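You operate a simulated robot arm through the tools that you are given. There is no shell and no other tool. Be economical: measure what you need, move in short steps, check, and stop when the job is done.

The job below is to be done with a simulated two-armed robot. You get a single attempt, and the scene is never put back.

## Task
Wipe up the spill on the top of the packing counter with the beige cloth and put it back.

The check looks at the end state, three seconds after you hand in, the way a careful person would. Anything else that was tipped, shoved, dropped, spilled or broken makes it a failure. Flat cloth is picked up by pressing the open fingertips on it (5 to 10 N) and closing them slowly along it; thin cloth reads only 2 to 8 mm in the jaws.

## Robot
Two 7-joint arms with two-finger parallel grippers on one trunk, on a base that drives. Base frame: it is fixed to the floor where the robot stands at the start and does not move with it; the origin is under the middle of the robot, x ahead of it, y to its left, z up; the surface under the hand at the start is at about z = 880. Readings come in mm, rad, newtons and seconds.
The left shoulder is at the start at [53, 213, 1170], the right one opposite. With the tool pointing down near the work surface each hand reaches from about 280 to 920 mm from the robot's upright axis, wherever it stands, measured 20 degrees to its own side. Places, roughly: beige cloth [700, -400, 900]. Payload 4.4 kg a hand.
The tool frame of a hand sits at the grasp point between the pads (the TCP): z along the fingers, y along the line on which they close. The tips reach 23 mm beyond it. Largest opening 94 mm; finger width 38, thickness 10; the body of the gripper, 54 by 96 mm, starts 39 mm behind the TCP.
Orientation is that of the tool frame in the base frame, as a unit quaternion [w, x, y, z]. With the fingers straight down and closing along the base's y, the tool's x points along the base's -x, its y along +y and its z along -z.

## Interface
- The arms move only by the tool play_rows. It takes "left_series", "right_series" or both (then of equal length, played together; a hand with none holds still); each is a list of rows, each a list of 6 numbers: the shift along the tool's x, y, z in mm, then the turn, a rotation vector about the tool's x, y, z in rad. In form: [[x, y, z, ax, ay, az], ...]. A call has 1 to 10 rows; each row shifts and turns the commanded pose from where the row before left it, along the tool's axes as they then stand. "left_claw" and "right_claw" are, for a hand that has rows, the finger opening in mm, from 0 to 94, set as the call begins (left out, the last holds). A row lasts 0.2 s, in which the tool goes at most 50 mm and 0.15 rad; a call with a longer step from one row to the next is refused whole, and so is a gripper value outside its range. A pose out of reach is approached as far as the arm can. The call stops where the force on the tool passes 40 N (or 10 N more than at its start, if that is more) or the arm is blocked; 0.2 s more then pass. The fingers move at their own pace (about 108 mm/s each) and stop on an object; they squeeze with about 22 N. The grip force told is the motor's: it shows also when the fingers shut on nothing. Time passes only in rows, and 0.2 s behind the last, so rows that do not move let the fingers close. It gives the time, the measured TCP pose, the force on the tool (base axes), the opening and the grip force at its end, in the units of the frame above (readings bear some noise), with the torque about the TCP (base axes, N m) and any sound that the robot's microphone picked up.
- Cameras (640 x 400 px; columns grow to the right, rows downward): "scene" is now at [180.8, -19.3, 1351.1]; the picture's right is [-0.19, -0.98, 0.00], its down [-0.45, 0.08, -0.89] and it looks along [0.87, -0.17, -0.45] (base axes); focal length 261 px, centre (320, 200). "left" rides on the left gripper at [87, -16, -75] in its tool frame; the picture's right is [0.18, 0.98, 0.00], its down [-0.58, 0.11, -0.81] and it looks along [-0.79, 0.15, 0.59] (tool axes); focal length 243 px, centre (320, 200). "right" rides on the right gripper at [86, 16, -75] in its tool frame; the picture's right is [-0.18, 0.98, 0.00], its down [-0.58, -0.11, -0.81] and it looks along [-0.79, -0.15, 0.59] (tool axes); focal length 243 px, centre (320, 200). There is no depth. A picture from a camera that has moved, and an enlarged one, comes with that camera's place and axes in the base frame and with its lens. The place of the scene camera against the robot may be out by one fixed shift of up to 25 mm in any direction.
- camera(camera): a new picture of that camera. The clock stands still meanwhile.
- slide_trunk(by): slides the trunk up (or, below 0, down) by that many mm; the arms and the scene camera ride with it, the base frame stays. It gives what a move gives, with no picture.
- steer(legs): drives the robot by 1 to 6 legs, each [ahead, left, turn to the left] in mm, mm and rad, along the robot's own axes; the way and the turn of a leg run together, so that a leg with both is an arc; at most 1500 mm and 3.142 rad a leg. The arms and the cameras ride along, it lands a little off, and it stops where it bumps. It gives what a move gives.
- head_to(pan, tilt): turns the head with the scene camera to pan (to the left, within 1.396 rad either way) and tilt (down, from -0.506 to 1.204), counted from straight ahead of the robot. It gives what a move gives.
- enlarge(camera, box): a new picture of the part [left, top, right, bottom] of that camera's present view, enlarged. The clock stands still meanwhile.
- hand_in(): hands the job in; it is judged then, once.

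Work in short steps. Places have to be worked out from the pictures, the camera data and where the tool is seen: move nearer, look again, correct. Check each grasp and each placing, and mend what went wrong. You have 120 turns and 100 pictures in all, those below and enlarged ones among them. Open the grippers and draw the arms clear of the work before you hand the job in, unless the task says otherwise; then end with one line.

The tools are called as name(argument=value, ...) on one line, values as JSON. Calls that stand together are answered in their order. play_rows: Moves the arms, as the interface text tells. Its arguments: {"type":"object","properties":{"left_series":{"type":"array","items":{"type":"array","items":{"type":"number"}}},"left_claw":{"type":"number"},"right_series":{"type":"array","items":{"type":"array","items":{"type":"number"}}},"right_claw":{"type":"number"}},"required":[]} The other tools are called the same way: slide_trunk (by) slides the trunk up or down; steer (legs) drives the base; head_to (pan, tilt) turns the head that bears the scene camera; camera (camera) takes a picture; enlarge (camera, box) takes an enlarged picture of a part of a camera's view; hand_in () hands the job in.

At the start:

```text
time_s: 0.0
left_ee_pos: [620.9, 166.3, 1065.7]
left_tool_rot: [-0.002, 0.0, 1.0, -0.002]
left_force: [0.6, -0.9, 0.1]
left_wrist_torque: [-0.01, 0.04, 0.01]
left_finger_gap: 93.8
left_gripper_force: 0.2
right_ee_pos: [603.9, -308.0, 1130.7]
right_tool_rot: [-0.001, 0.0, 1.0, -0.002]
right_force: [0.4, 1.1, 0.2]
right_wrist_torque: [0.01, 0.0, -0.01]
right_finger_gap: 94.0
right_gripper_force: 0.0
trunk travel left (down, up): [-250.0, 313.0]
robot x, y, heading: [1.5, 1.7, 0.0]
head pan, tilt: [-0.188, 0.469]
```

scene: 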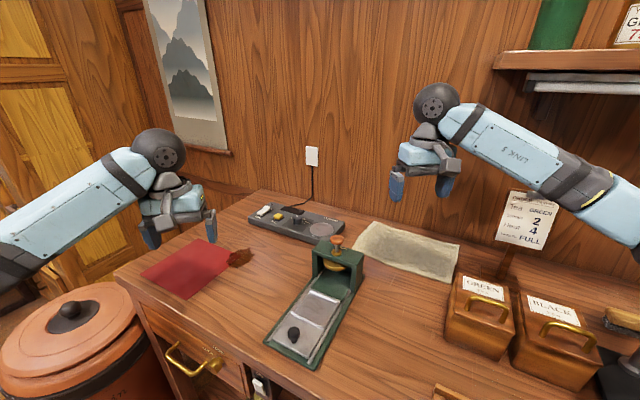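
right: 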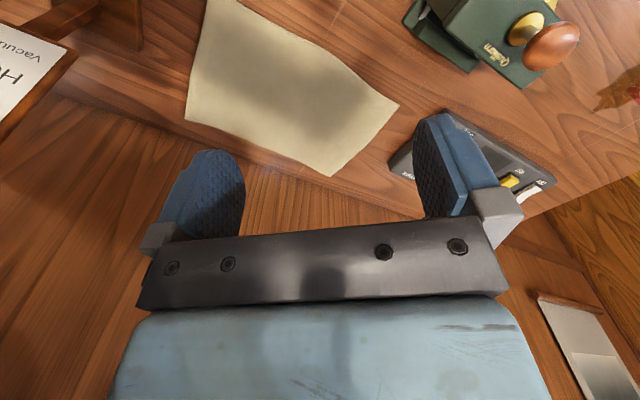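
left: 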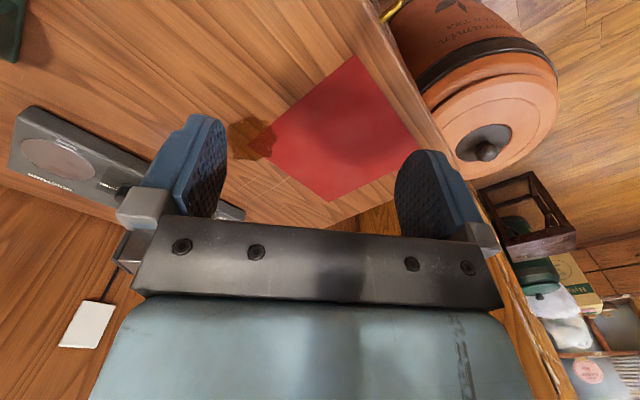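

I'll look closer at the spill and the cloth first: the spill appears near [788, 89] and the cloth near [724, -382].

enlarge(camera="scene", box=[120, 180, 360, 330])

enlarge(camera="scene", box=[300, 190, 540, 340])

enlarge(camera="left", box=[180, 50, 420, 200])

```text
2.67 times, centred on (240, 255) of scene
camera zoom: at [180.8, -19.3, 1351.1], right [-0.19, -0.98, 0.0], down [-0.45, 0.08, -0.89], along [0.87, -0.17, -0.45], focal length 696 px, centre (533, 53)
```

zoom: 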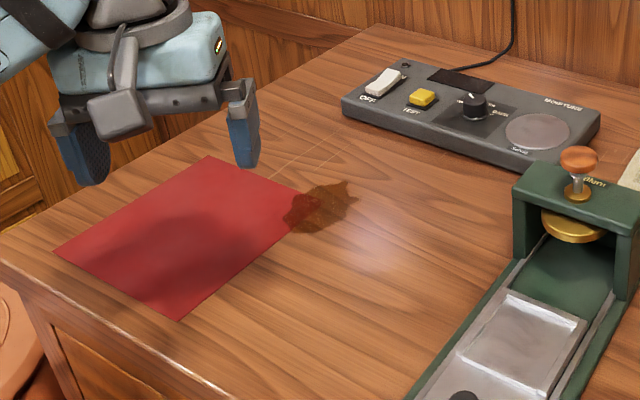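

```text
2.67 times, centred on (420, 265) of scene
camera zoom: at [180.8, -19.3, 1351.1], right [-0.19, -0.98, 0.0], down [-0.45, 0.08, -0.89], along [0.87, -0.17, -0.45], focal length 696 px, centre (53, 27)
```

zoom: 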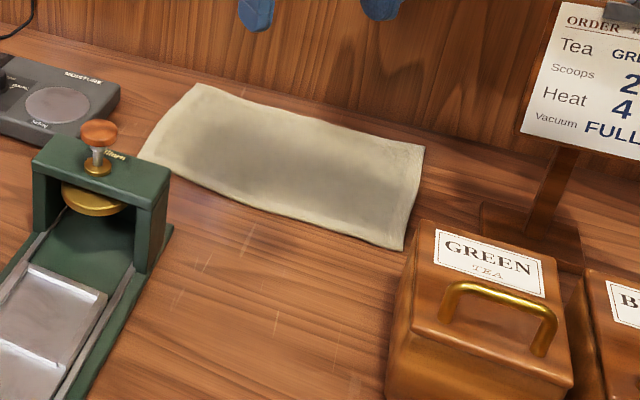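

```text
2.67 times, centred on (300, 125) of left
camera zoom: at [533.6, 150.7, 1140.9], right [-0.18, 0.98, 0.0], down [0.58, 0.11, 0.8], along [0.79, 0.15, -0.59], focal length 647 px, centre (373, 400)
```

zoom: 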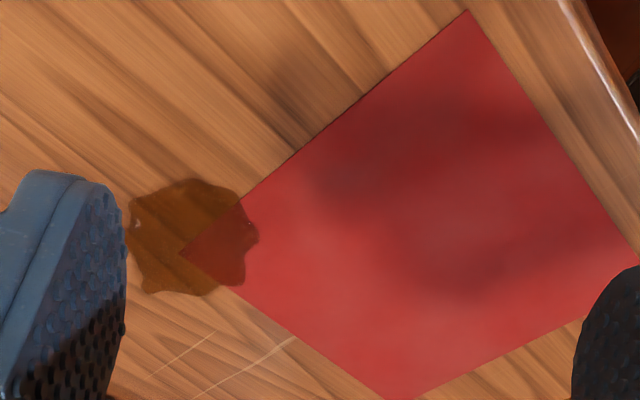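

The spill is about 70 mm across at about [763, 100], overlapping the corner of the red mat. The cloth is about 250×180 mm, centred near [730, -371]. I'll pull the left arm aside and take the right hand over the cloth.

play_rows(left_series=[[30, 40, -20, 0, 0, 0], [30, 40, -20, 0, 0, 0], [30, 40, -20, 0, 0, 0], [30, 40, -20, 0, 0, 0], [30, 40, -20, 0, 0, 0]], right_series=[[-25, -12, 22, 0, 0, 0], [-25, -12, 22, 0, 0, 0], [-25, -12, 22, 0, 0, 0], [-25, -12, 22, 0, 0, 0], [-25, -12, 22, 0, 0, 0]], right_claw=94)

camera(camera="right")

camera(camera="scene")

```text
refused: row 1 steps farther than a row can; nothing moved
```

```text
93 pictures are left
camera right: at [517.3, -291.1, 1207.7], right [0.18, 0.98, 0.0], down [0.58, -0.11, 0.81], along [0.79, -0.15, -0.59], focal length 243 px, centre (320, 200)
```

right: 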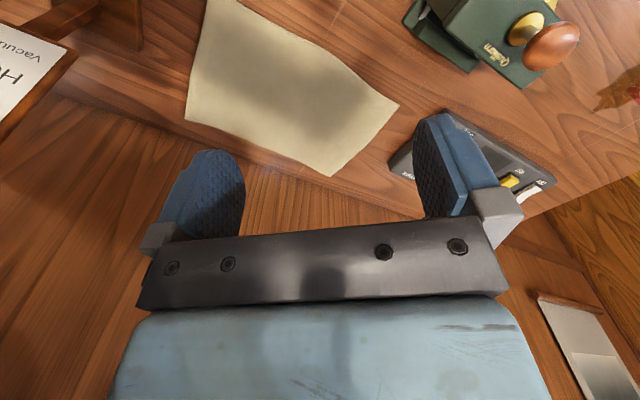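

```text
92 pictures are left
camera scene: at [180.8, -19.3, 1351.1], right [-0.19, -0.98, 0.0], down [-0.45, 0.08, -0.89], along [0.87, -0.17, -0.45], focal length 261 px, centre (320, 200)
```

scene: 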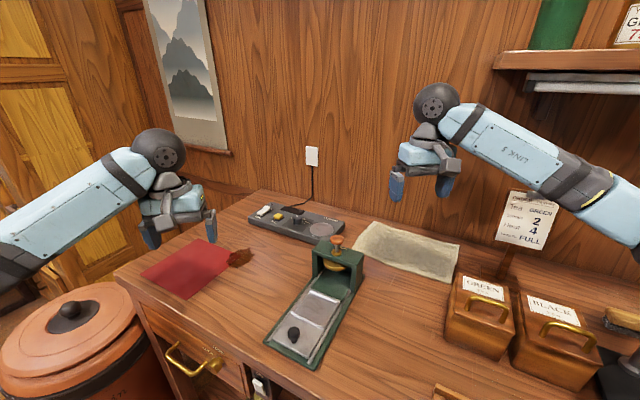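

Those steps were too long. The counter and wall run diagonally, and the wall is about 110 mm beyond the cloth centre. I'll repeat with shorter rows.

play_rows(left_series=[[22, 28, -14, 0, 0, 0], [22, 28, -14, 0, 0, 0], [22, 28, -14, 0, 0, 0], [22, 28, -14, 0, 0, 0], [22, 28, -14, 0, 0, 0], [22, 28, -14, 0, 0, 0]], right_series=[[-18, -10, 18, 0, 0, 0], [-18, -10, 18, 0, 0, 0], [-18, -10, 18, 0, 0, 0], [-18, -10, 18, 0, 0, 0], [-18, -10, 18, 0, 0, 0], [-18, -10, 18, 0, 0, 0]], right_claw=94)

camera(camera="right")

camera(camera="scene")

```text
time_s: 1.4
left_ee_pos: [486.1, 337.9, 1146.0]
left_tool_rot: [-0.001, 0.0, 1.0, -0.003]
left_force: [0.4, -0.5, 0.5]
left_wrist_torque: [0.01, 0.03, 0.0]
left_finger_gap: 94.0
left_gripper_force: 0.1
right_ee_pos: [705.8, -366.8, 1017.2]
right_tool_rot: [-0.002, -0.001, 1.0, -0.001]
right_force: [0.5, 0.0, -0.6]
right_wrist_torque: [0.02, 0.03, 0.05]
right_finger_gap: 94.1
right_gripper_force: 0.1
trunk travel left (down, up): [-250.0, 313.0]
robot x, y, heading: [-6.1, -0.0, -0.001]
head pan, tilt: [-0.188, 0.469]
```

```text
91 pictures are left
camera right: at [619.9, -348.7, 1093.3], right [0.18, 0.98, 0.0], down [0.58, -0.1, 0.8], along [0.79, -0.15, -0.59], focal length 243 px, centre (320, 200)
```

right: 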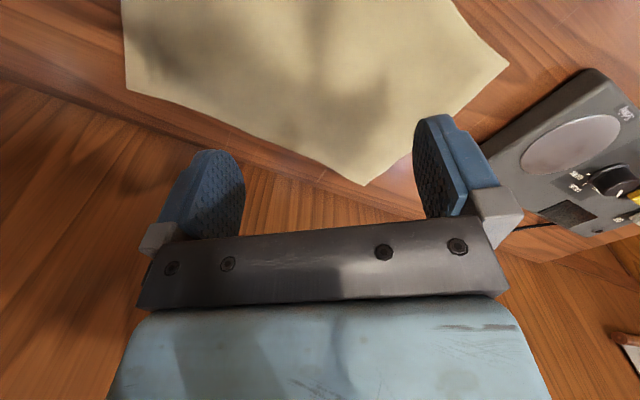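

```text
90 pictures are left
camera scene: at [177.7, -15.7, 1347.2], right [-0.19, -0.98, 0.01], down [-0.45, 0.08, -0.89], along [0.88, -0.17, -0.45], focal length 261 px, centre (320, 200)
```

scene: 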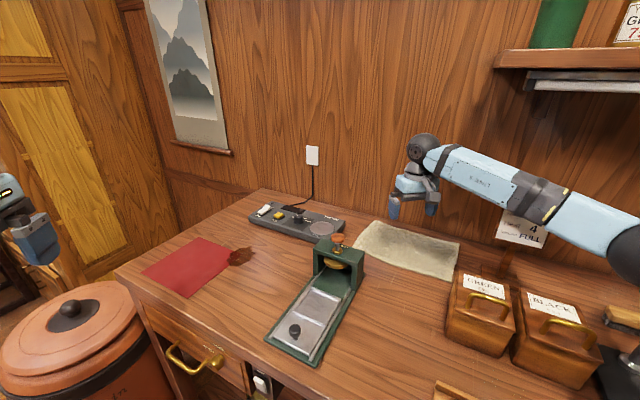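

Corners agree between the two views, so the cloth centre is about [731, -372]. I'll lower to just above it with the jaws at 60 mm.

play_rows(right_series=[[-12, -3, 25, 0, 0, 0], [-13, -2, 25, 0, 0, 0], [0, 0, 25, 0, 0, 0], [0, 0, 15, 0, 0, 0], [0, 0, 5, 0, 0, 0], [0, 0, 0, 0, 0, 0]], right_claw=60)

camera(camera="right")

```text
time_s: 2.8
left_ee_pos: [483.5, 336.1, 1152.6]
left_tool_rot: [0.002, -0.001, 1.0, -0.003]
left_force: [0.3, 0.4, 0.0]
left_wrist_torque: [0.01, 0.0, 0.01]
left_finger_gap: 94.1
left_gripper_force: 0.0
right_ee_pos: [732.4, -370.9, 932.6]
right_tool_rot: [0.002, -0.001, 1.0, -0.003]
right_force: [0.3, 0.2, 0.1]
right_wrist_torque: [-0.01, -0.01, -0.01]
right_finger_gap: 59.8
right_gripper_force: 0.1
trunk travel left (down, up): [-250.0, 313.0]
robot x, y, heading: [-1.5, -2.5, -0.004]
head pan, tilt: [-0.188, 0.469]
```

```text
89 pictures are left
camera right: at [645.3, -354.5, 1008.8], right [0.18, 0.98, 0.0], down [0.58, -0.1, 0.81], along [0.8, -0.15, -0.59], focal length 243 px, centre (320, 200)
```

right: 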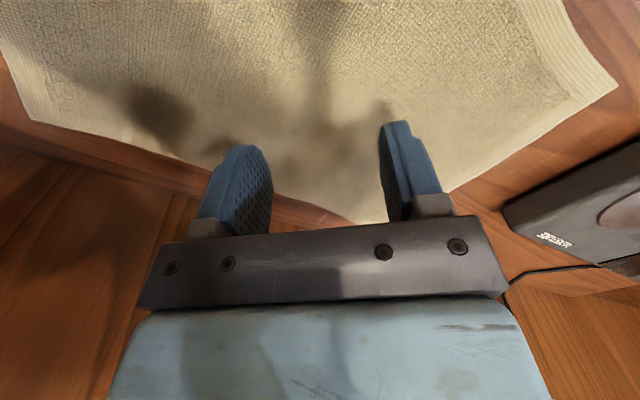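

The tips are about 25–30 mm above the cloth and over its middle. I'll lower in small rows to find contact.

play_rows(right_series=[[0, 0, 8, 0, 0, 0], [0, 0, 6, 0, 0, 0], [0, 0, 5, 0, 0, 0], [0, 0, 4, 0, 0, 0], [0, 0, 2, 0, 0, 0], [0, 0, 0, 0, 0, 0]])

```text
time_s: 4.2
left_ee_pos: [482.3, 337.2, 1152.4]
left_tool_rot: [0.003, 0.0, 1.0, -0.003]
left_force: [-0.5, -0.6, 0.1]
left_wrist_torque: [0.02, 0.01, 0.03]
left_finger_gap: 94.0
left_gripper_force: 0.1
right_ee_pos: [729.7, -372.7, 910.4]
right_tool_rot: [0.004, -0.001, 1.0, -0.003]
right_force: [0.2, 0.2, 0.4]
right_wrist_torque: [0.01, 0.02, 0.01]
right_finger_gap: 60.0
right_gripper_force: 0.0
trunk travel left (down, up): [-250.0, 313.0]
robot x, y, heading: [0.5, 0.8, -0.002]
head pan, tilt: [-0.188, 0.469]
```

No contact yet at TCP z 910, so I'll go lower by a few mm at a time.

play_rows(right_series=[[0, 0, 2, 0, 0, 0], [0, 0, 2, 0, 0, 0], [0, 0, 2, 0, 0, 0], [0, 0, 0, 0, 0, 0]])

```text
time_s: 5.2
left_ee_pos: [480.6, 337.8, 1153.4]
left_tool_rot: [0.003, 0.0, 1.0, -0.004]
left_force: [-0.5, -0.3, -0.9]
left_wrist_torque: [0.0, 0.03, 0.0]
left_finger_gap: 93.9
left_gripper_force: 0.1
right_ee_pos: [731.6, -371.8, 906.2]
right_tool_rot: [0.004, -0.002, 1.0, -0.004]
right_force: [-3.1, 0.0, 10.9]
right_wrist_torque: [0.09, 0.09, 0.04]
right_finger_gap: 60.0
right_gripper_force: 0.2
trunk travel left (down, up): [-250.0, 313.0]
robot x, y, heading: [-1.1, -0.2, 0.0]
head pan, tilt: [-0.188, 0.469]
```

Contact at 10.9 N, which is slightly high. I'll ease off 1 mm and start closing in steps.

play_rows(right_series=[[0, 0, -1, 0, 0, 0], [0, 0, 0, 0, 0, 0]], right_claw=50)

play_rows(right_series=[[0, 0, 0, 0, 0, 0]], right_claw=40)

camera(camera="right")

```text
time_s: 5.8
left_ee_pos: [480.0, 336.6, 1151.8]
left_tool_rot: [0.002, 0.0, 1.0, -0.004]
left_force: [-0.6, -0.3, -0.2]
left_wrist_torque: [-0.03, 0.01, -0.01]
left_finger_gap: 94.3
left_gripper_force: 0.2
right_ee_pos: [730.7, -371.8, 906.0]
right_tool_rot: [0.003, -0.001, 1.0, -0.003]
right_force: [3.8, -0.7, 16.4]
right_wrist_torque: [0.11, -0.08, -0.02]
right_finger_gap: 48.4
right_gripper_force: 0.1
trunk travel left (down, up): [-250.0, 313.0]
robot x, y, heading: [-1.8, 1.3, -0.003]
head pan, tilt: [-0.188, 0.469]
```

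```text
time_s: 6.2
left_ee_pos: [479.6, 337.4, 1153.7]
left_tool_rot: [0.003, 0.0, 1.0, -0.003]
left_force: [0.8, -0.6, 0.2]
left_wrist_torque: [0.0, 0.01, -0.02]
left_finger_gap: 94.2
left_gripper_force: 0.1
right_ee_pos: [731.5, -372.2, 906.0]
right_tool_rot: [0.003, -0.001, 1.0, -0.003]
right_force: [0.9, 1.0, 16.9]
right_wrist_torque: [0.08, 0.01, -0.04]
right_finger_gap: 40.3
right_gripper_force: 0.5
trunk travel left (down, up): [-250.0, 313.0]
robot x, y, heading: [1.0, 0.3, -0.001]
head pan, tilt: [-0.188, 0.469]
```

```text
88 pictures are left
camera right: at [643.4, -354.1, 981.4], right [0.18, 0.98, -0.01], down [0.58, -0.1, 0.81], along [0.8, -0.15, -0.59], focal length 243 px, centre (320, 200)
```

right: 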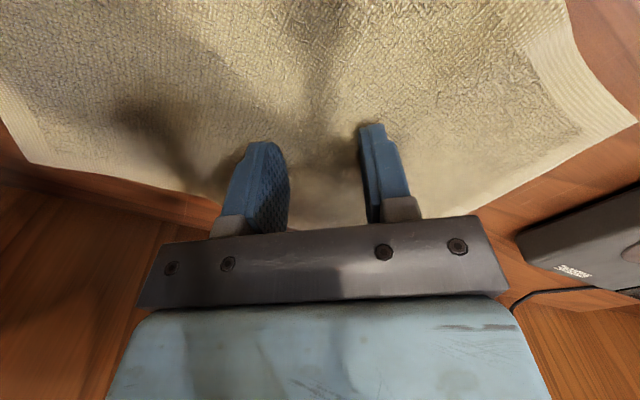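

Force rose to 17 N, above the advised band, so I'll raise the command 2 mm and keep closing.

play_rows(right_series=[[0, 0, -2, 0, 0, 0], [0, 0, 0, 0, 0, 0]])

```text
time_s: 6.8
left_ee_pos: [481.4, 337.9, 1152.6]
left_tool_rot: [0.002, 0.0, 1.0, -0.003]
left_force: [0.0, 0.3, -0.4]
left_wrist_torque: [0.01, 0.0, 0.01]
left_finger_gap: 94.1
left_gripper_force: 0.0
right_ee_pos: [732.1, -372.3, 907.1]
right_tool_rot: [0.001, -0.001, 1.0, -0.004]
right_force: [4.6, -1.1, 18.1]
right_wrist_torque: [0.07, -0.13, -0.03]
right_finger_gap: 40.4
right_gripper_force: 0.5
trunk travel left (down, up): [-250.0, 313.0]
robot x, y, heading: [-0.8, 1.3, -0.0]
head pan, tilt: [-0.188, 0.469]
```

The force has not dropped yet, so I'll raise 2 mm more.

play_rows(right_series=[[0, 0, -2, 0, 0, 0], [0, 0, 0, 0, 0, 0]])

```text
time_s: 7.4
left_ee_pos: [481.6, 337.4, 1153.5]
left_tool_rot: [0.003, 0.001, 1.0, -0.004]
left_force: [-0.4, 0.3, 0.0]
left_wrist_torque: [0.03, 0.0, 0.02]
left_finger_gap: 93.9
left_gripper_force: 0.0
right_ee_pos: [730.7, -371.4, 906.4]
right_tool_rot: [-0.001, -0.002, 1.0, -0.003]
right_force: [-0.2, -2.0, 5.0]
right_wrist_torque: [0.0, 0.03, 0.02]
right_finger_gap: 40.2
right_gripper_force: 0.0
trunk travel left (down, up): [-250.0, 313.0]
robot x, y, heading: [-1.6, -1.2, 0.002]
head pan, tilt: [-0.188, 0.469]
```

Now 5 N, in the band. I'll press 0.5 mm more and keep closing in steps.

play_rows(right_series=[[0, 0, 0.5, 0, 0, 0]], right_claw=32)

play_rows(right_series=[[0, 0, 0, 0, 0, 0]], right_claw=24)

camera(camera="right")

```text
time_s: 7.8
left_ee_pos: [481.8, 336.9, 1151.3]
left_tool_rot: [0.003, -0.001, 1.0, -0.002]
left_force: [-0.6, -0.3, 0.5]
left_wrist_torque: [0.02, -0.04, 0.04]
left_finger_gap: 94.2
left_gripper_force: 0.1
right_ee_pos: [730.9, -371.0, 908.4]
right_tool_rot: [0.003, -0.002, 1.0, -0.003]
right_force: [-0.3, -0.5, 0.7]
right_wrist_torque: [-0.01, 0.01, -0.04]
right_finger_gap: 31.9
right_gripper_force: 0.1
trunk travel left (down, up): [-250.0, 313.0]
robot x, y, heading: [-2.8, 2.2, -0.003]
head pan, tilt: [-0.188, 0.469]
```

```text
time_s: 8.2
left_ee_pos: [481.6, 337.1, 1152.6]
left_tool_rot: [0.002, 0.001, 1.0, -0.003]
left_force: [0.0, -0.2, 0.3]
left_wrist_torque: [0.0, 0.01, 0.02]
left_finger_gap: 93.8
left_gripper_force: 0.1
right_ee_pos: [730.8, -371.7, 909.2]
right_tool_rot: [0.003, -0.002, 1.0, -0.003]
right_force: [1.0, 0.8, 0.4]
right_wrist_torque: [0.01, 0.0, 0.0]
right_finger_gap: 24.1
right_gripper_force: 0.0
trunk travel left (down, up): [-250.0, 313.0]
robot x, y, heading: [-0.4, -3.1, 0.001]
head pan, tilt: [-0.188, 0.469]
```

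```text
87 pictures are left
camera right: at [644.0, -353.4, 984.1], right [0.18, 0.98, 0.0], down [0.58, -0.1, 0.81], along [0.8, -0.15, -0.59], focal length 243 px, centre (320, 200)
```

right: 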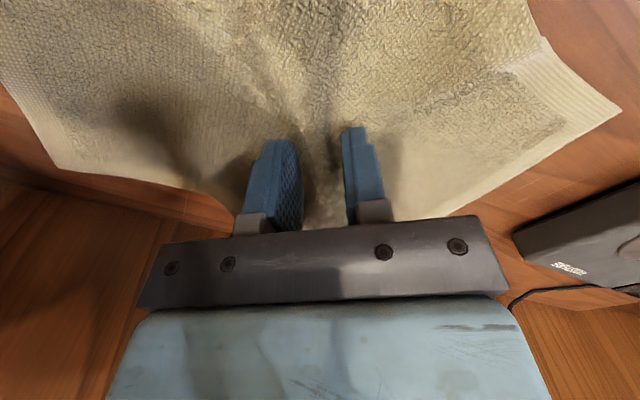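

The cloth is bunching between the fingers, but pressure is lost at z 909. I'll press down again and close further.

play_rows(right_series=[[0, 0, 2.5, 0, 0, 0], [0, 0, 0, 0, 0, 0], [0, 0, 0, 0, 0, 0]], right_claw=18)

play_rows(right_series=[[0, 0, 0, 0, 0, 0]], right_claw=10)

play_rows(right_series=[[0, 0, 0, 0, 0, 0], [0, 0, 0, 0, 0, 0]], right_claw=0)

camera(camera="right")

```text
time_s: 9.0
left_ee_pos: [482.9, 337.5, 1153.1]
left_tool_rot: [0.003, 0.0, 1.0, -0.004]
left_force: [-1.4, 0.3, 0.4]
left_wrist_torque: [-0.02, 0.01, 0.02]
left_finger_gap: 94.0
left_gripper_force: 0.1
right_ee_pos: [732.5, -371.3, 908.8]
right_tool_rot: [0.004, -0.001, 1.0, -0.003]
right_force: [0.0, 1.8, 0.9]
right_wrist_torque: [-0.04, 0.03, 0.02]
right_finger_gap: 18.1
right_gripper_force: 0.1
trunk travel left (down, up): [-250.0, 313.0]
robot x, y, heading: [2.5, 2.1, 0.001]
head pan, tilt: [-0.188, 0.469]
```

```text
time_s: 9.4
left_ee_pos: [480.9, 338.3, 1153.8]
left_tool_rot: [0.001, 0.001, 1.0, -0.003]
left_force: [0.5, -0.8, 0.5]
left_wrist_torque: [0.01, -0.01, -0.03]
left_finger_gap: 94.0
left_gripper_force: 0.1
right_ee_pos: [732.7, -371.2, 908.9]
right_tool_rot: [0.004, -0.001, 1.0, -0.004]
right_force: [0.6, 0.4, 1.6]
right_wrist_torque: [0.03, -0.01, -0.02]
right_finger_gap: 10.6
right_gripper_force: 0.4
trunk travel left (down, up): [-250.0, 313.0]
robot x, y, heading: [3.9, -0.3, 0.004]
head pan, tilt: [-0.188, 0.469]
```

```text
time_s: 10.0
left_ee_pos: [481.5, 337.9, 1152.8]
left_tool_rot: [0.003, 0.0, 1.0, -0.003]
left_force: [-0.1, -0.9, -0.2]
left_wrist_torque: [-0.01, 0.01, -0.04]
left_finger_gap: 94.0
left_gripper_force: 0.0
right_ee_pos: [732.8, -371.7, 908.2]
right_tool_rot: [0.004, -0.001, 1.0, -0.004]
right_force: [0.4, 0.5, 0.8]
right_wrist_torque: [0.03, 0.0, 0.02]
right_finger_gap: 5.1
right_gripper_force: 21.7
trunk travel left (down, up): [-250.0, 313.0]
robot x, y, heading: [1.4, -0.0, -0.002]
head pan, tilt: [-0.188, 0.469]
```

```text
86 pictures are left
camera right: at [644.6, -353.7, 983.2], right [0.18, 0.98, -0.01], down [0.58, -0.1, 0.81], along [0.8, -0.15, -0.58], focal length 243 px, centre (320, 200)
```

right: 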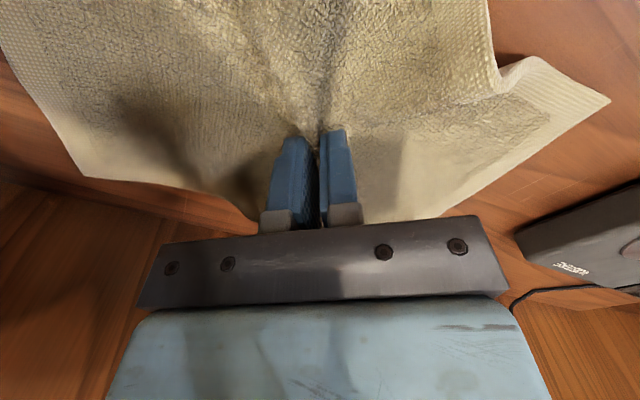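

The jaws read 5.1 mm at 21.7 N, so the cloth is gripped. I'll lift it straight up and check.

play_rows(right_series=[[0, 0, -20, 0, 0, 0], [0, 0, -25, 0, 0, 0], [0, 0, -25, 0, 0, 0], [0, 0, -30, 0, 0, 0], [0, 0, -30, 0, 0, 0], [0, 0, -30, 0, 0, 0], [0, 0, -30, 0, 0, 0], [0, 0, -30, 0, 0, 0], [0, 0, -20, 0, 0, 0]])

camera(camera="scene")

camera(camera="right")

```text
time_s: 12.0
left_ee_pos: [486.2, 330.5, 1152.1]
left_tool_rot: [0.0, 0.0, 1.0, 0.0]
left_force: [-0.1, -0.1, -0.3]
left_wrist_torque: [-0.01, 0.01, -0.01]
left_finger_gap: 94.0
left_gripper_force: 0.1
right_ee_pos: [734.9, -378.6, 1139.9]
right_tool_rot: [-0.001, 0.0, 1.0, 0.0]
right_force: [-0.2, 0.0, -0.3]
right_wrist_torque: [0.02, -0.01, -0.01]
right_finger_gap: 5.0
right_gripper_force: 22.0
trunk travel left (down, up): [-250.0, 313.0]
robot x, y, heading: [1.5, -3.9, -0.003]
head pan, tilt: [-0.188, 0.469]
```

```text
85 pictures are left
camera scene: at [177.6, -23.0, 1351.3], right [-0.19, -0.98, 0.0], down [-0.44, 0.08, -0.89], along [0.88, -0.17, -0.45], focal length 261 px, centre (320, 200)
```

scene: 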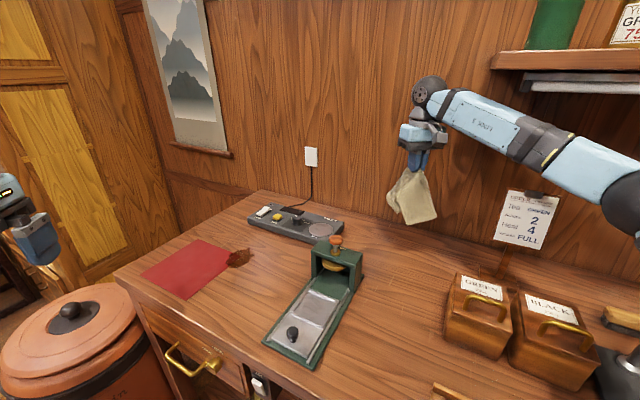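

```text
84 pictures are left
camera right: at [647.7, -360.6, 1216.2], right [0.18, 0.98, 0.0], down [0.58, -0.11, 0.81], along [0.79, -0.15, -0.59], focal length 243 px, centre (320, 200)
```

right: 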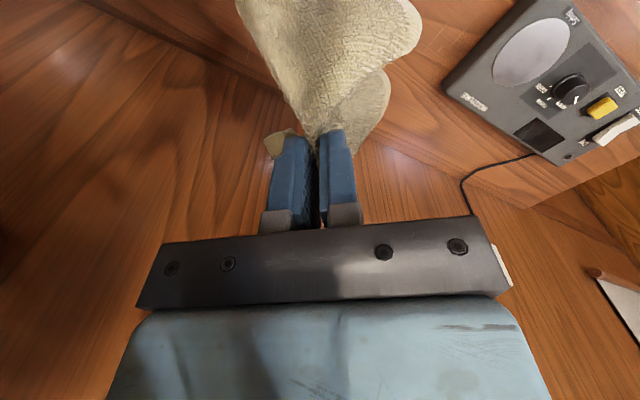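

The cloth is held and hangs about 110 mm below the tips. I'll carry it left, staying high over the press and the meter.

play_rows(right_series=[[0, 30, 0, 0, 0, 0], [0, 45, 0, 0, 0, 0], [-3, 45, 0, 0, 0, 0], [-3, 45, 0, 0, 0, 0], [-3, 45, 0, 0, 0, 0], [-3, 45, 0, 0, 0, 0], [-3, 45, 0, 0, 0, 0], [-3, 45, 0, 0, 0, 0], [-3, 45, 0, 0, 0, 0], [-3, 30, 0, 0, 0, 0]])

camera(camera="scene")

camera(camera="right")

```text
time_s: 14.2
left_ee_pos: [486.7, 333.0, 1151.4]
left_tool_rot: [0.0, 0.0, 1.0, -0.001]
left_force: [0.1, 0.2, 0.9]
left_wrist_torque: [-0.02, 0.0, 0.02]
left_finger_gap: 93.7
left_gripper_force: 0.0
right_ee_pos: [762.5, 44.8, 1140.0]
right_tool_rot: [0.0, 0.0, 1.0, 0.0]
right_force: [-0.2, -0.8, 0.2]
right_wrist_torque: [-0.02, 0.01, -0.03]
right_finger_gap: 5.1
right_gripper_force: 21.9
trunk travel left (down, up): [-250.0, 313.0]
robot x, y, heading: [-0.9, 2.6, -0.003]
head pan, tilt: [-0.188, 0.469]
```

```text
83 pictures are left
camera scene: at [177.6, -21.9, 1351.4], right [-0.19, -0.98, 0.0], down [-0.44, 0.08, -0.89], along [0.88, -0.17, -0.45], focal length 261 px, centre (320, 200)
```

scene: 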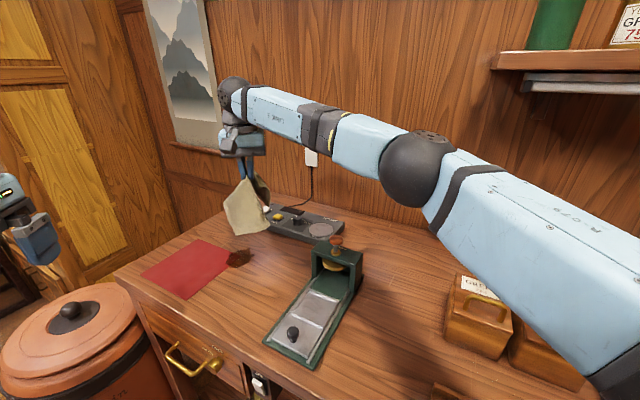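

```text
82 pictures are left
camera right: at [674.9, 62.6, 1215.7], right [0.18, 0.98, 0.0], down [0.58, -0.11, 0.81], along [0.79, -0.15, -0.59], focal length 243 px, centre (320, 200)
```

right: 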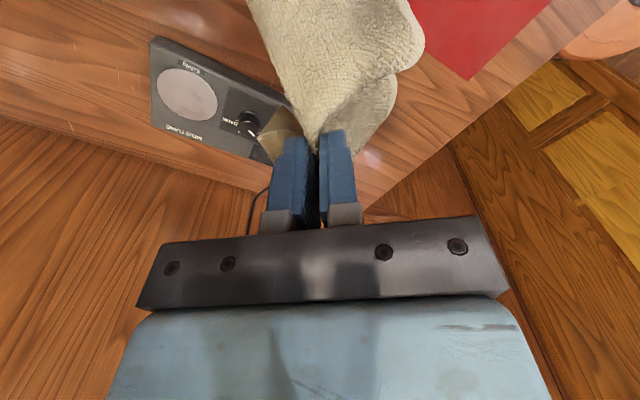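

The spill spans about x 729–807, y 69–134, with the meter about 150 mm beyond it. I'll move to [768, 80], on the bare-wood side, and lower in stages.

play_rows(right_series=[[-3, 20, 20, 0, 0, 0], [-3, 15, 30, 0, 0, 0], [0, 0, 35, 0, 0, 0], [0, 0, 35, 0, 0, 0], [0, 0, 30, 0, 0, 0], [0, 0, 30, 0, 0, 0], [0, 0, 20, 0, 0, 0], [0, 0, 0, 0, 0, 0]])

enlarge(camera="scene", box=[120, 120, 360, 270])

camera(camera="right")

```text
time_s: 16.0
left_ee_pos: [486.0, 332.5, 1152.0]
left_tool_rot: [0.0, 0.0, 1.0, 0.0]
left_force: [-0.6, 0.4, 0.7]
left_wrist_torque: [-0.01, 0.01, 0.03]
left_finger_gap: 93.9
left_gripper_force: 0.1
right_ee_pos: [765.6, 81.1, 940.1]
right_tool_rot: [0.0, 0.0, 1.0, 0.0]
right_force: [0.2, -0.4, 0.0]
right_wrist_torque: [-0.02, 0.0, 0.02]
right_finger_gap: 4.6
right_gripper_force: 21.6
trunk travel left (down, up): [-250.0, 313.0]
robot x, y, heading: [1.1, 0.8, 0.001]
head pan, tilt: [-0.188, 0.469]
```

```text
2.67 times, centred on (240, 195) of scene
camera zoom: at [177.5, -23.1, 1351.4], right [-0.19, -0.98, 0.0], down [-0.44, 0.08, -0.89], along [0.88, -0.17, -0.45], focal length 696 px, centre (533, 213)
```

zoom: 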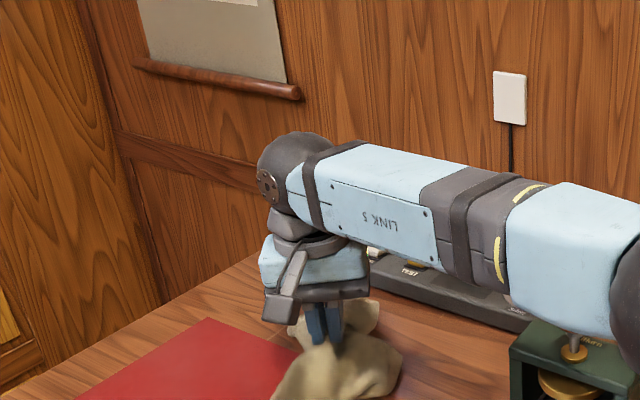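

```text
80 pictures are left
camera right: at [677.7, 97.9, 1015.8], right [0.18, 0.98, 0.0], down [0.58, -0.11, 0.81], along [0.79, -0.15, -0.59], focal length 243 px, centre (320, 200)
```

right: 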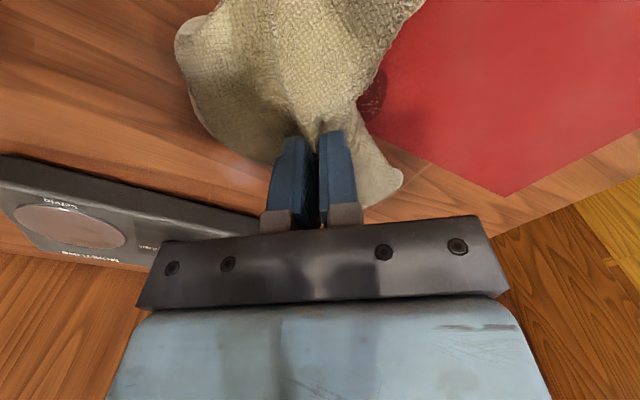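

The forearm looks near the press knob, so I'll check the full view before lowering more.

camera(camera="scene")

camera(camera="left")

```text
79 pictures are left
camera scene: at [177.5, -23.1, 1351.4], right [-0.19, -0.98, 0.0], down [-0.44, 0.08, -0.89], along [0.88, -0.17, -0.45], focal length 261 px, centre (320, 200)
```

scene: 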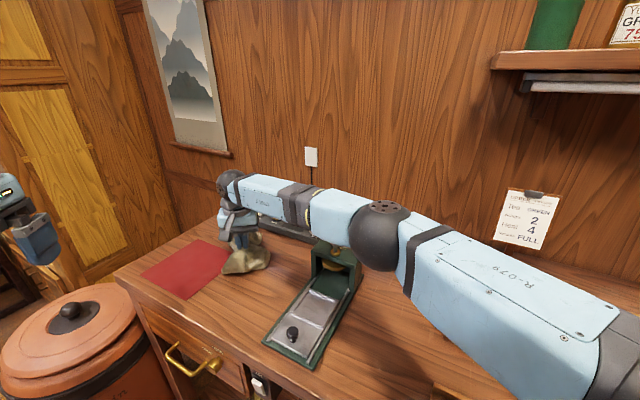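

```text
78 pictures are left
camera left: at [399.0, 315.8, 1226.9], right [-0.18, 0.98, 0.0], down [0.58, 0.11, 0.81], along [0.79, 0.15, -0.59], focal length 243 px, centre (320, 200)
```

left: 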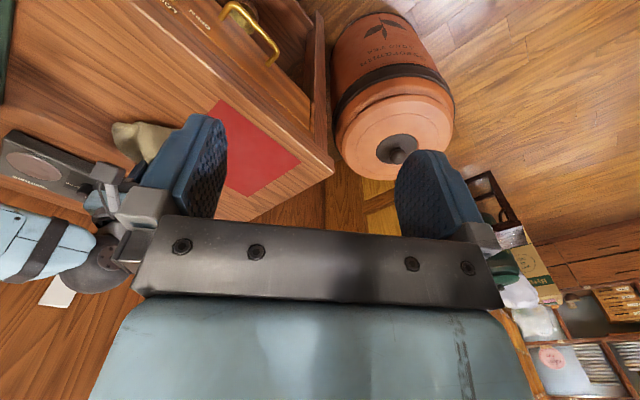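

The elbow clears the press knob by only about 25 mm. I'll raise the trunk 120 mm, which carries the hand and cloth straight up, so the forearm stays higher when I lower again.

slide_trunk(by=120)

play_rows(right_series=[[0, 0, 20, 0, 0, 0], [0, 0, 25, 0, 0, 0], [0, 0, 25, 0, 0, 0], [0, 0, 25, 0, 0, 0], [0, 0, 20, 0, 0, 0], [0, 0, 5, 0, 0, 0], [0, 0, 0, 0, 0, 0]])

camera(camera="scene")

```text
time_s: 17.5
left_ee_pos: [486.7, 332.1, 1273.1]
left_tool_rot: [0.0, -0.001, 1.0, 0.0]
left_force: [-0.2, -0.9, 0.4]
left_wrist_torque: [0.0, -0.01, -0.02]
left_finger_gap: 93.9
left_gripper_force: 0.0
right_ee_pos: [764.3, 80.9, 1059.6]
right_tool_rot: [0.0, 0.001, 1.0, 0.0]
right_force: [1.4, 0.1, -0.8]
right_wrist_torque: [0.01, 0.02, 0.0]
right_finger_gap: 4.8
right_gripper_force: 22.4
trunk travel left (down, up): [-370.0, 193.0]
robot x, y, heading: [-0.2, -1.7, 0.002]
head pan, tilt: [-0.188, 0.469]
```

```text
time_s: 19.1
left_ee_pos: [484.9, 332.9, 1272.8]
left_tool_rot: [0.001, 0.0, 1.0, 0.0]
left_force: [-1.0, 0.2, 0.0]
left_wrist_torque: [0.0, 0.02, 0.02]
left_finger_gap: 94.1
left_gripper_force: 0.1
right_ee_pos: [762.6, 78.6, 941.0]
right_tool_rot: [0.001, -0.001, 1.0, 0.0]
right_force: [-0.6, 0.9, 0.1]
right_wrist_torque: [-0.02, 0.0, -0.02]
right_finger_gap: 5.0
right_gripper_force: 21.8
right hand out of reach, approached as far as the arm can: row 5
trunk travel left (down, up): [-370.0, 193.0]
robot x, y, heading: [2.8, -3.0, 0.001]
head pan, tilt: [-0.188, 0.469]
```

```text
77 pictures are left
camera scene: at [177.6, -22.8, 1471.4], right [-0.19, -0.98, 0.0], down [-0.44, 0.08, -0.89], along [0.88, -0.17, -0.45], focal length 261 px, centre (320, 200)
```

scene: 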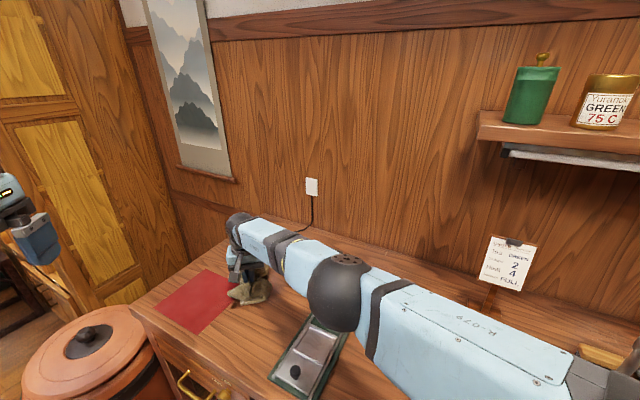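

The arm is near its reach limit from here. I'll lift the cloth clear and drive the base 200 mm left; the floor there looks clear, with the barrel around [714, 600]. That lets the right arm come in straight, away from the press.

play_rows(right_series=[[0, 0, -30, 0, 0, 0], [0, 0, -40, 0, 0, 0], [0, 0, -40, 0, 0, 0], [0, 0, -40, 0, 0, 0], [0, 0, 0, 0, 0, 0]])

steer(legs=[[0, 200, 0]])

camera(camera="scene")

```text
time_s: 20.3
left_ee_pos: [487.1, 331.5, 1272.1]
left_tool_rot: [0.0, 0.0, 1.0, 0.0]
left_force: [0.0, -1.0, 0.4]
left_wrist_torque: [-0.01, 0.04, -0.04]
left_finger_gap: 93.9
left_gripper_force: 0.0
right_ee_pos: [762.0, 78.1, 1094.0]
right_tool_rot: [0.0, 0.0, 1.0, 0.0]
right_force: [0.4, -0.3, -0.6]
right_wrist_torque: [-0.02, -0.01, 0.05]
right_finger_gap: 5.2
right_gripper_force: 21.5
trunk travel left (down, up): [-370.0, 193.0]
robot x, y, heading: [2.8, 1.5, 0.0]
head pan, tilt: [-0.188, 0.469]
```

```text
time_s: 22.7
left_ee_pos: [483.1, 537.6, 1272.5]
left_tool_rot: [0.0, -0.002, 1.0, 0.0]
left_force: [-1.0, 1.2, 0.5]
left_wrist_torque: [0.0, -0.01, 0.01]
left_finger_gap: 93.9
left_gripper_force: 0.1
right_ee_pos: [758.9, 284.6, 1094.4]
right_tool_rot: [0.001, -0.002, 1.0, 0.0]
right_force: [0.1, -0.2, -0.6]
right_wrist_torque: [-0.01, -0.02, -0.03]
right_finger_gap: 5.2
right_gripper_force: 22.0
trunk travel left (down, up): [-370.0, 193.0]
robot x, y, heading: [-2.4, 204.9, 0.003]
head pan, tilt: [-0.188, 0.469]
```

```text
76 pictures are left
camera scene: at [177.2, 181.7, 1471.4], right [-0.18, -0.98, 0.0], down [-0.44, 0.08, -0.89], along [0.88, -0.16, -0.45], focal length 261 px, centre (320, 200)
```

scene: 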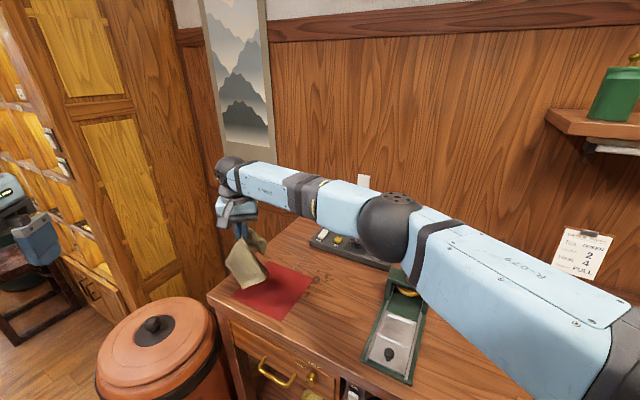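

The base moved 205 mm. I'll bring the hand back right to about [766, 84] at this height, then look.

play_rows(right_series=[[-1, -30, 0, 0, 0, 0], [-1, -40, 0, 0, 0, 0], [-2, -45, 0, 0, 0, 0], [-2, -45, 0, 0, 0, 0], [-1, -40, 0, 0, 0, 0], [0, 0, 0, 0, 0, 0]])

slide_trunk(by=-60)

camera(camera="scene")

camera(camera="right")

```text
time_s: 24.1
left_ee_pos: [483.6, 538.1, 1271.0]
left_tool_rot: [0.0, -0.003, 1.0, 0.0]
left_force: [-0.4, 0.3, 0.5]
left_wrist_torque: [0.0, 0.04, 0.0]
left_finger_gap: 94.1
left_gripper_force: 0.0
right_ee_pos: [766.1, 83.7, 1096.0]
right_tool_rot: [0.0, -0.002, 1.0, 0.0]
right_force: [1.2, 0.4, -0.2]
right_wrist_torque: [0.01, 0.0, -0.02]
right_finger_gap: 5.1
right_gripper_force: 21.7
trunk travel left (down, up): [-370.0, 193.0]
robot x, y, heading: [-0.0, 204.8, 0.007]
head pan, tilt: [-0.188, 0.469]
```

```text
time_s: 25.1
left_ee_pos: [485.3, 538.0, 1212.3]
left_tool_rot: [0.0, -0.003, 1.0, -0.001]
left_force: [-0.3, 0.4, -0.1]
left_wrist_torque: [0.02, -0.01, -0.02]
left_finger_gap: 93.9
left_gripper_force: 0.1
right_ee_pos: [766.8, 83.2, 1036.8]
right_tool_rot: [0.0, -0.002, 1.0, 0.0]
right_force: [0.8, -0.2, -0.8]
right_wrist_torque: [-0.01, 0.02, -0.02]
right_finger_gap: 5.2
right_gripper_force: 22.2
trunk travel left (down, up): [-310.0, 253.0]
robot x, y, heading: [-0.1, 203.6, 0.004]
head pan, tilt: [-0.188, 0.469]
```

```text
75 pictures are left
camera scene: at [176.9, 181.7, 1411.4], right [-0.18, -0.98, 0.0], down [-0.44, 0.08, -0.89], along [0.88, -0.16, -0.45], focal length 261 px, centre (320, 200)
```

scene: 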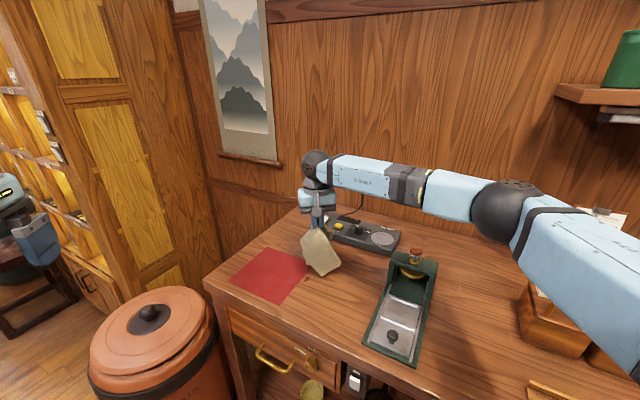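

```text
74 pictures are left
camera right: at [679.5, 100.1, 1112.9], right [0.18, 0.98, 0.0], down [0.58, -0.11, 0.81], along [0.79, -0.14, -0.59], focal length 243 px, centre (320, 200)
```

right: 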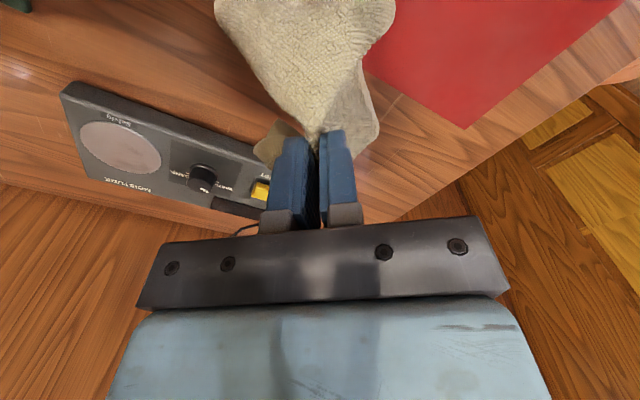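

The elbow is now about z 1190, well above the press. I'll lower the cloth to just above the counter.

play_rows(right_series=[[0, 0, 25, 0, 0, 0], [0, 0, 25, 0, 0, 0], [0, 0, 25, 0, 0, 0], [0, 0, 20, 0, 0, 0], [0, 0, 12, 0, 0, 0], [0, 0, 6, 0, 0, 0], [0, 0, 0, 0, 0, 0]])

camera(camera="scene")

camera(camera="right")

```text
time_s: 26.7
left_ee_pos: [483.9, 538.7, 1212.0]
left_tool_rot: [0.0, -0.002, 1.0, 0.0]
left_force: [-0.2, -0.3, -0.7]
left_wrist_torque: [0.0, 0.01, 0.0]
left_finger_gap: 93.8
left_gripper_force: 0.3
right_ee_pos: [768.0, 85.4, 923.8]
right_tool_rot: [0.001, -0.003, 1.0, 0.0]
right_force: [-0.4, 0.3, 4.1]
right_wrist_torque: [0.04, -0.01, -0.01]
right_finger_gap: 4.9
right_gripper_force: 21.9
trunk travel left (down, up): [-310.0, 253.0]
robot x, y, heading: [-0.9, 202.7, 0.004]
head pan, tilt: [-0.188, 0.469]
```

```text
73 pictures are left
camera scene: at [176.5, 181.8, 1411.5], right [-0.18, -0.98, 0.0], down [-0.44, 0.08, -0.89], along [0.88, -0.16, -0.45], focal length 261 px, centre (320, 200)
```

scene: 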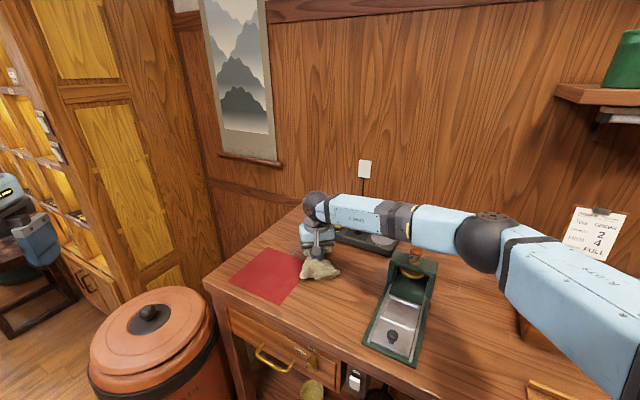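

```text
72 pictures are left
camera right: at [681.6, 100.9, 999.7], right [0.18, 0.98, 0.0], down [0.58, -0.11, 0.81], along [0.79, -0.14, -0.59], focal length 243 px, centre (320, 200)
```

right: 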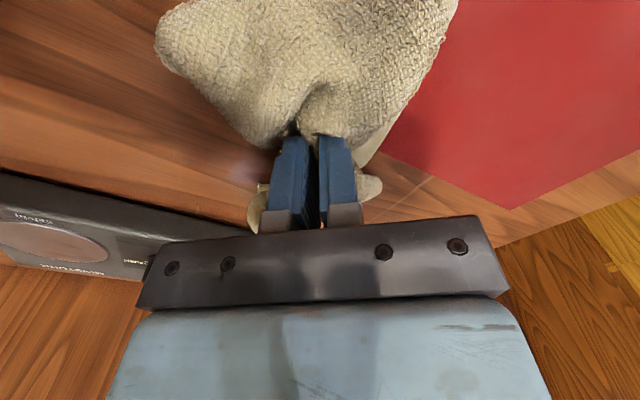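

Cloth is in contact at 4 N and covers the spill. I'll press a little more and make short wipes along x on the wood side, watching force.

play_rows(right_series=[[0, 0, 4, 0, 0, 0], [12, 0, 0, 0, 0, 0], [12, 0, 0, 0, 0, 0], [-12, 0, 0, 0, 0, 0], [-12, 0, 0, 0, 0, 0], [-12, 0, 0, 0, 0, 0], [-12, 0, 0, 0, 0, 0], [12, 0, 0, 0, 0, 0], [12, 0, 0, 0, 0, 0], [0, 0, 0, 0, 0, 0]])

camera(camera="right")

enlarge(camera="scene", box=[180, 180, 420, 330])

```text
time_s: 28.9
left_ee_pos: [483.3, 537.1, 1213.3]
left_tool_rot: [0.0, -0.003, 1.0, 0.0]
left_force: [-0.7, 0.3, -0.8]
left_wrist_torque: [-0.01, -0.02, 0.01]
left_finger_gap: 94.1
left_gripper_force: 0.1
right_ee_pos: [767.4, 82.6, 920.2]
right_tool_rot: [0.002, -0.003, 1.0, -0.001]
right_force: [2.0, -1.0, 8.0]
right_wrist_torque: [-0.03, -0.1, -0.03]
right_finger_gap: 5.2
right_gripper_force: 21.3
trunk travel left (down, up): [-310.0, 253.0]
robot x, y, heading: [-1.1, 203.2, 0.005]
head pan, tilt: [-0.188, 0.469]
```

```text
71 pictures are left
camera right: at [681.0, 99.6, 995.7], right [0.18, 0.98, 0.0], down [0.58, -0.11, 0.81], along [0.79, -0.14, -0.59], focal length 243 px, centre (320, 200)
```

right: 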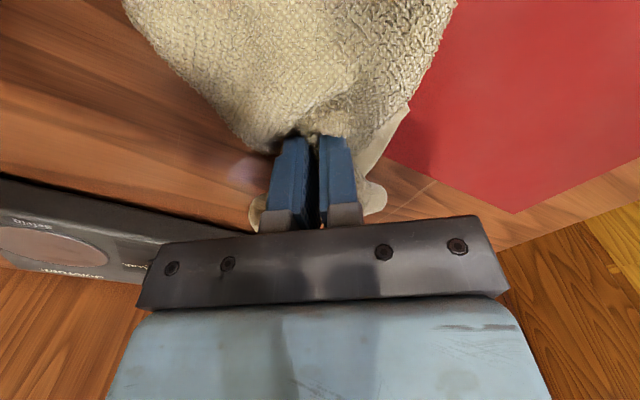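

```text
2.67 times, centred on (300, 255) of scene
camera zoom: at [176.4, 181.8, 1411.5], right [-0.18, -0.98, 0.0], down [-0.44, 0.08, -0.89], along [0.88, -0.16, -0.45], focal length 696 px, centre (373, 53)
```

zoom: 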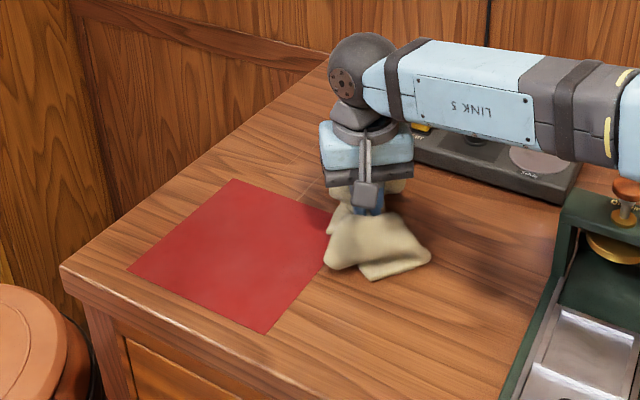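

Force is 8 N and the mat hasn't moved. I'll lift and look from higher to see the effect.

play_rows(right_series=[[0, 0, -25, 0, 0, 0], [0, 0, -35, 0, 0, 0], [0, -10, -35, 0, 0, 0], [0, -40, -20, 0, 0, 0], [0, -40, 0, 0, 0, 0], [0, -30, 0, 0, 0, 0], [0, 0, 0, 0, 0, 0]])

enlarge(camera="scene", box=[220, 210, 380, 310])

camera(camera="right")

```text
time_s: 30.5
left_ee_pos: [484.9, 538.8, 1212.1]
left_tool_rot: [0.0, -0.002, 1.0, 0.0]
left_force: [0.3, 0.5, 0.7]
left_wrist_torque: [-0.01, -0.01, 0.0]
left_finger_gap: 94.1
left_gripper_force: 0.0
right_ee_pos: [769.2, -36.3, 1036.9]
right_tool_rot: [0.0, -0.002, 1.0, -0.001]
right_force: [-0.2, 0.0, 0.2]
right_wrist_torque: [-0.01, 0.0, 0.01]
right_finger_gap: 5.0
right_gripper_force: 22.2
trunk travel left (down, up): [-310.0, 253.0]
robot x, y, heading: [1.5, 205.5, 0.005]
head pan, tilt: [-0.188, 0.469]
```

```text
4.00 times, centred on (300, 260) of scene
camera zoom: at [177.4, 182.4, 1411.3], right [-0.18, -0.98, 0.0], down [-0.44, 0.08, -0.89], along [0.88, -0.16, -0.45], focal length 1043 px, centre (400, -40)
```

zoom: 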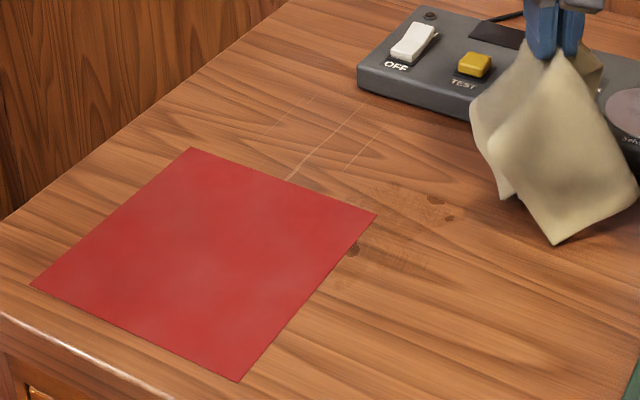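

```text
68 pictures are left
camera right: at [681.4, -18.5, 1113.0], right [0.18, 0.98, 0.0], down [0.58, -0.11, 0.81], along [0.79, -0.14, -0.59], focal length 243 px, centre (320, 200)
```

right: 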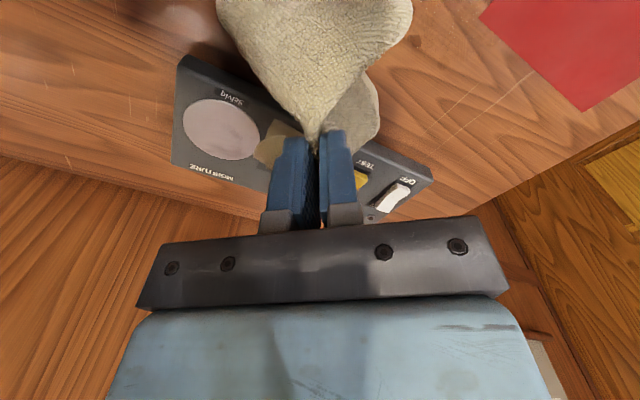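

Most of the spill is gone, but faint residue remains near the mat edge and toward the meter. I'll look closer.

enlarge(camera="scene", box=[280, 240, 344, 280])

```text
10.00 times, centred on (312, 260) of scene
camera zoom: at [177.4, 182.4, 1411.3], right [-0.18, -0.98, 0.0], down [-0.44, 0.08, -0.89], along [0.88, -0.16, -0.45], focal length 2608 px, centre (400, -400)
```

zoom: 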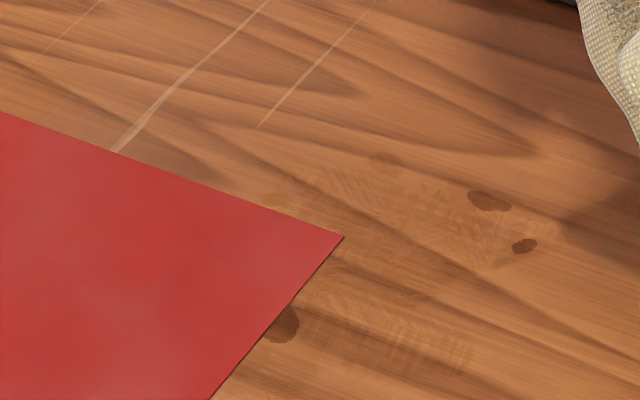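

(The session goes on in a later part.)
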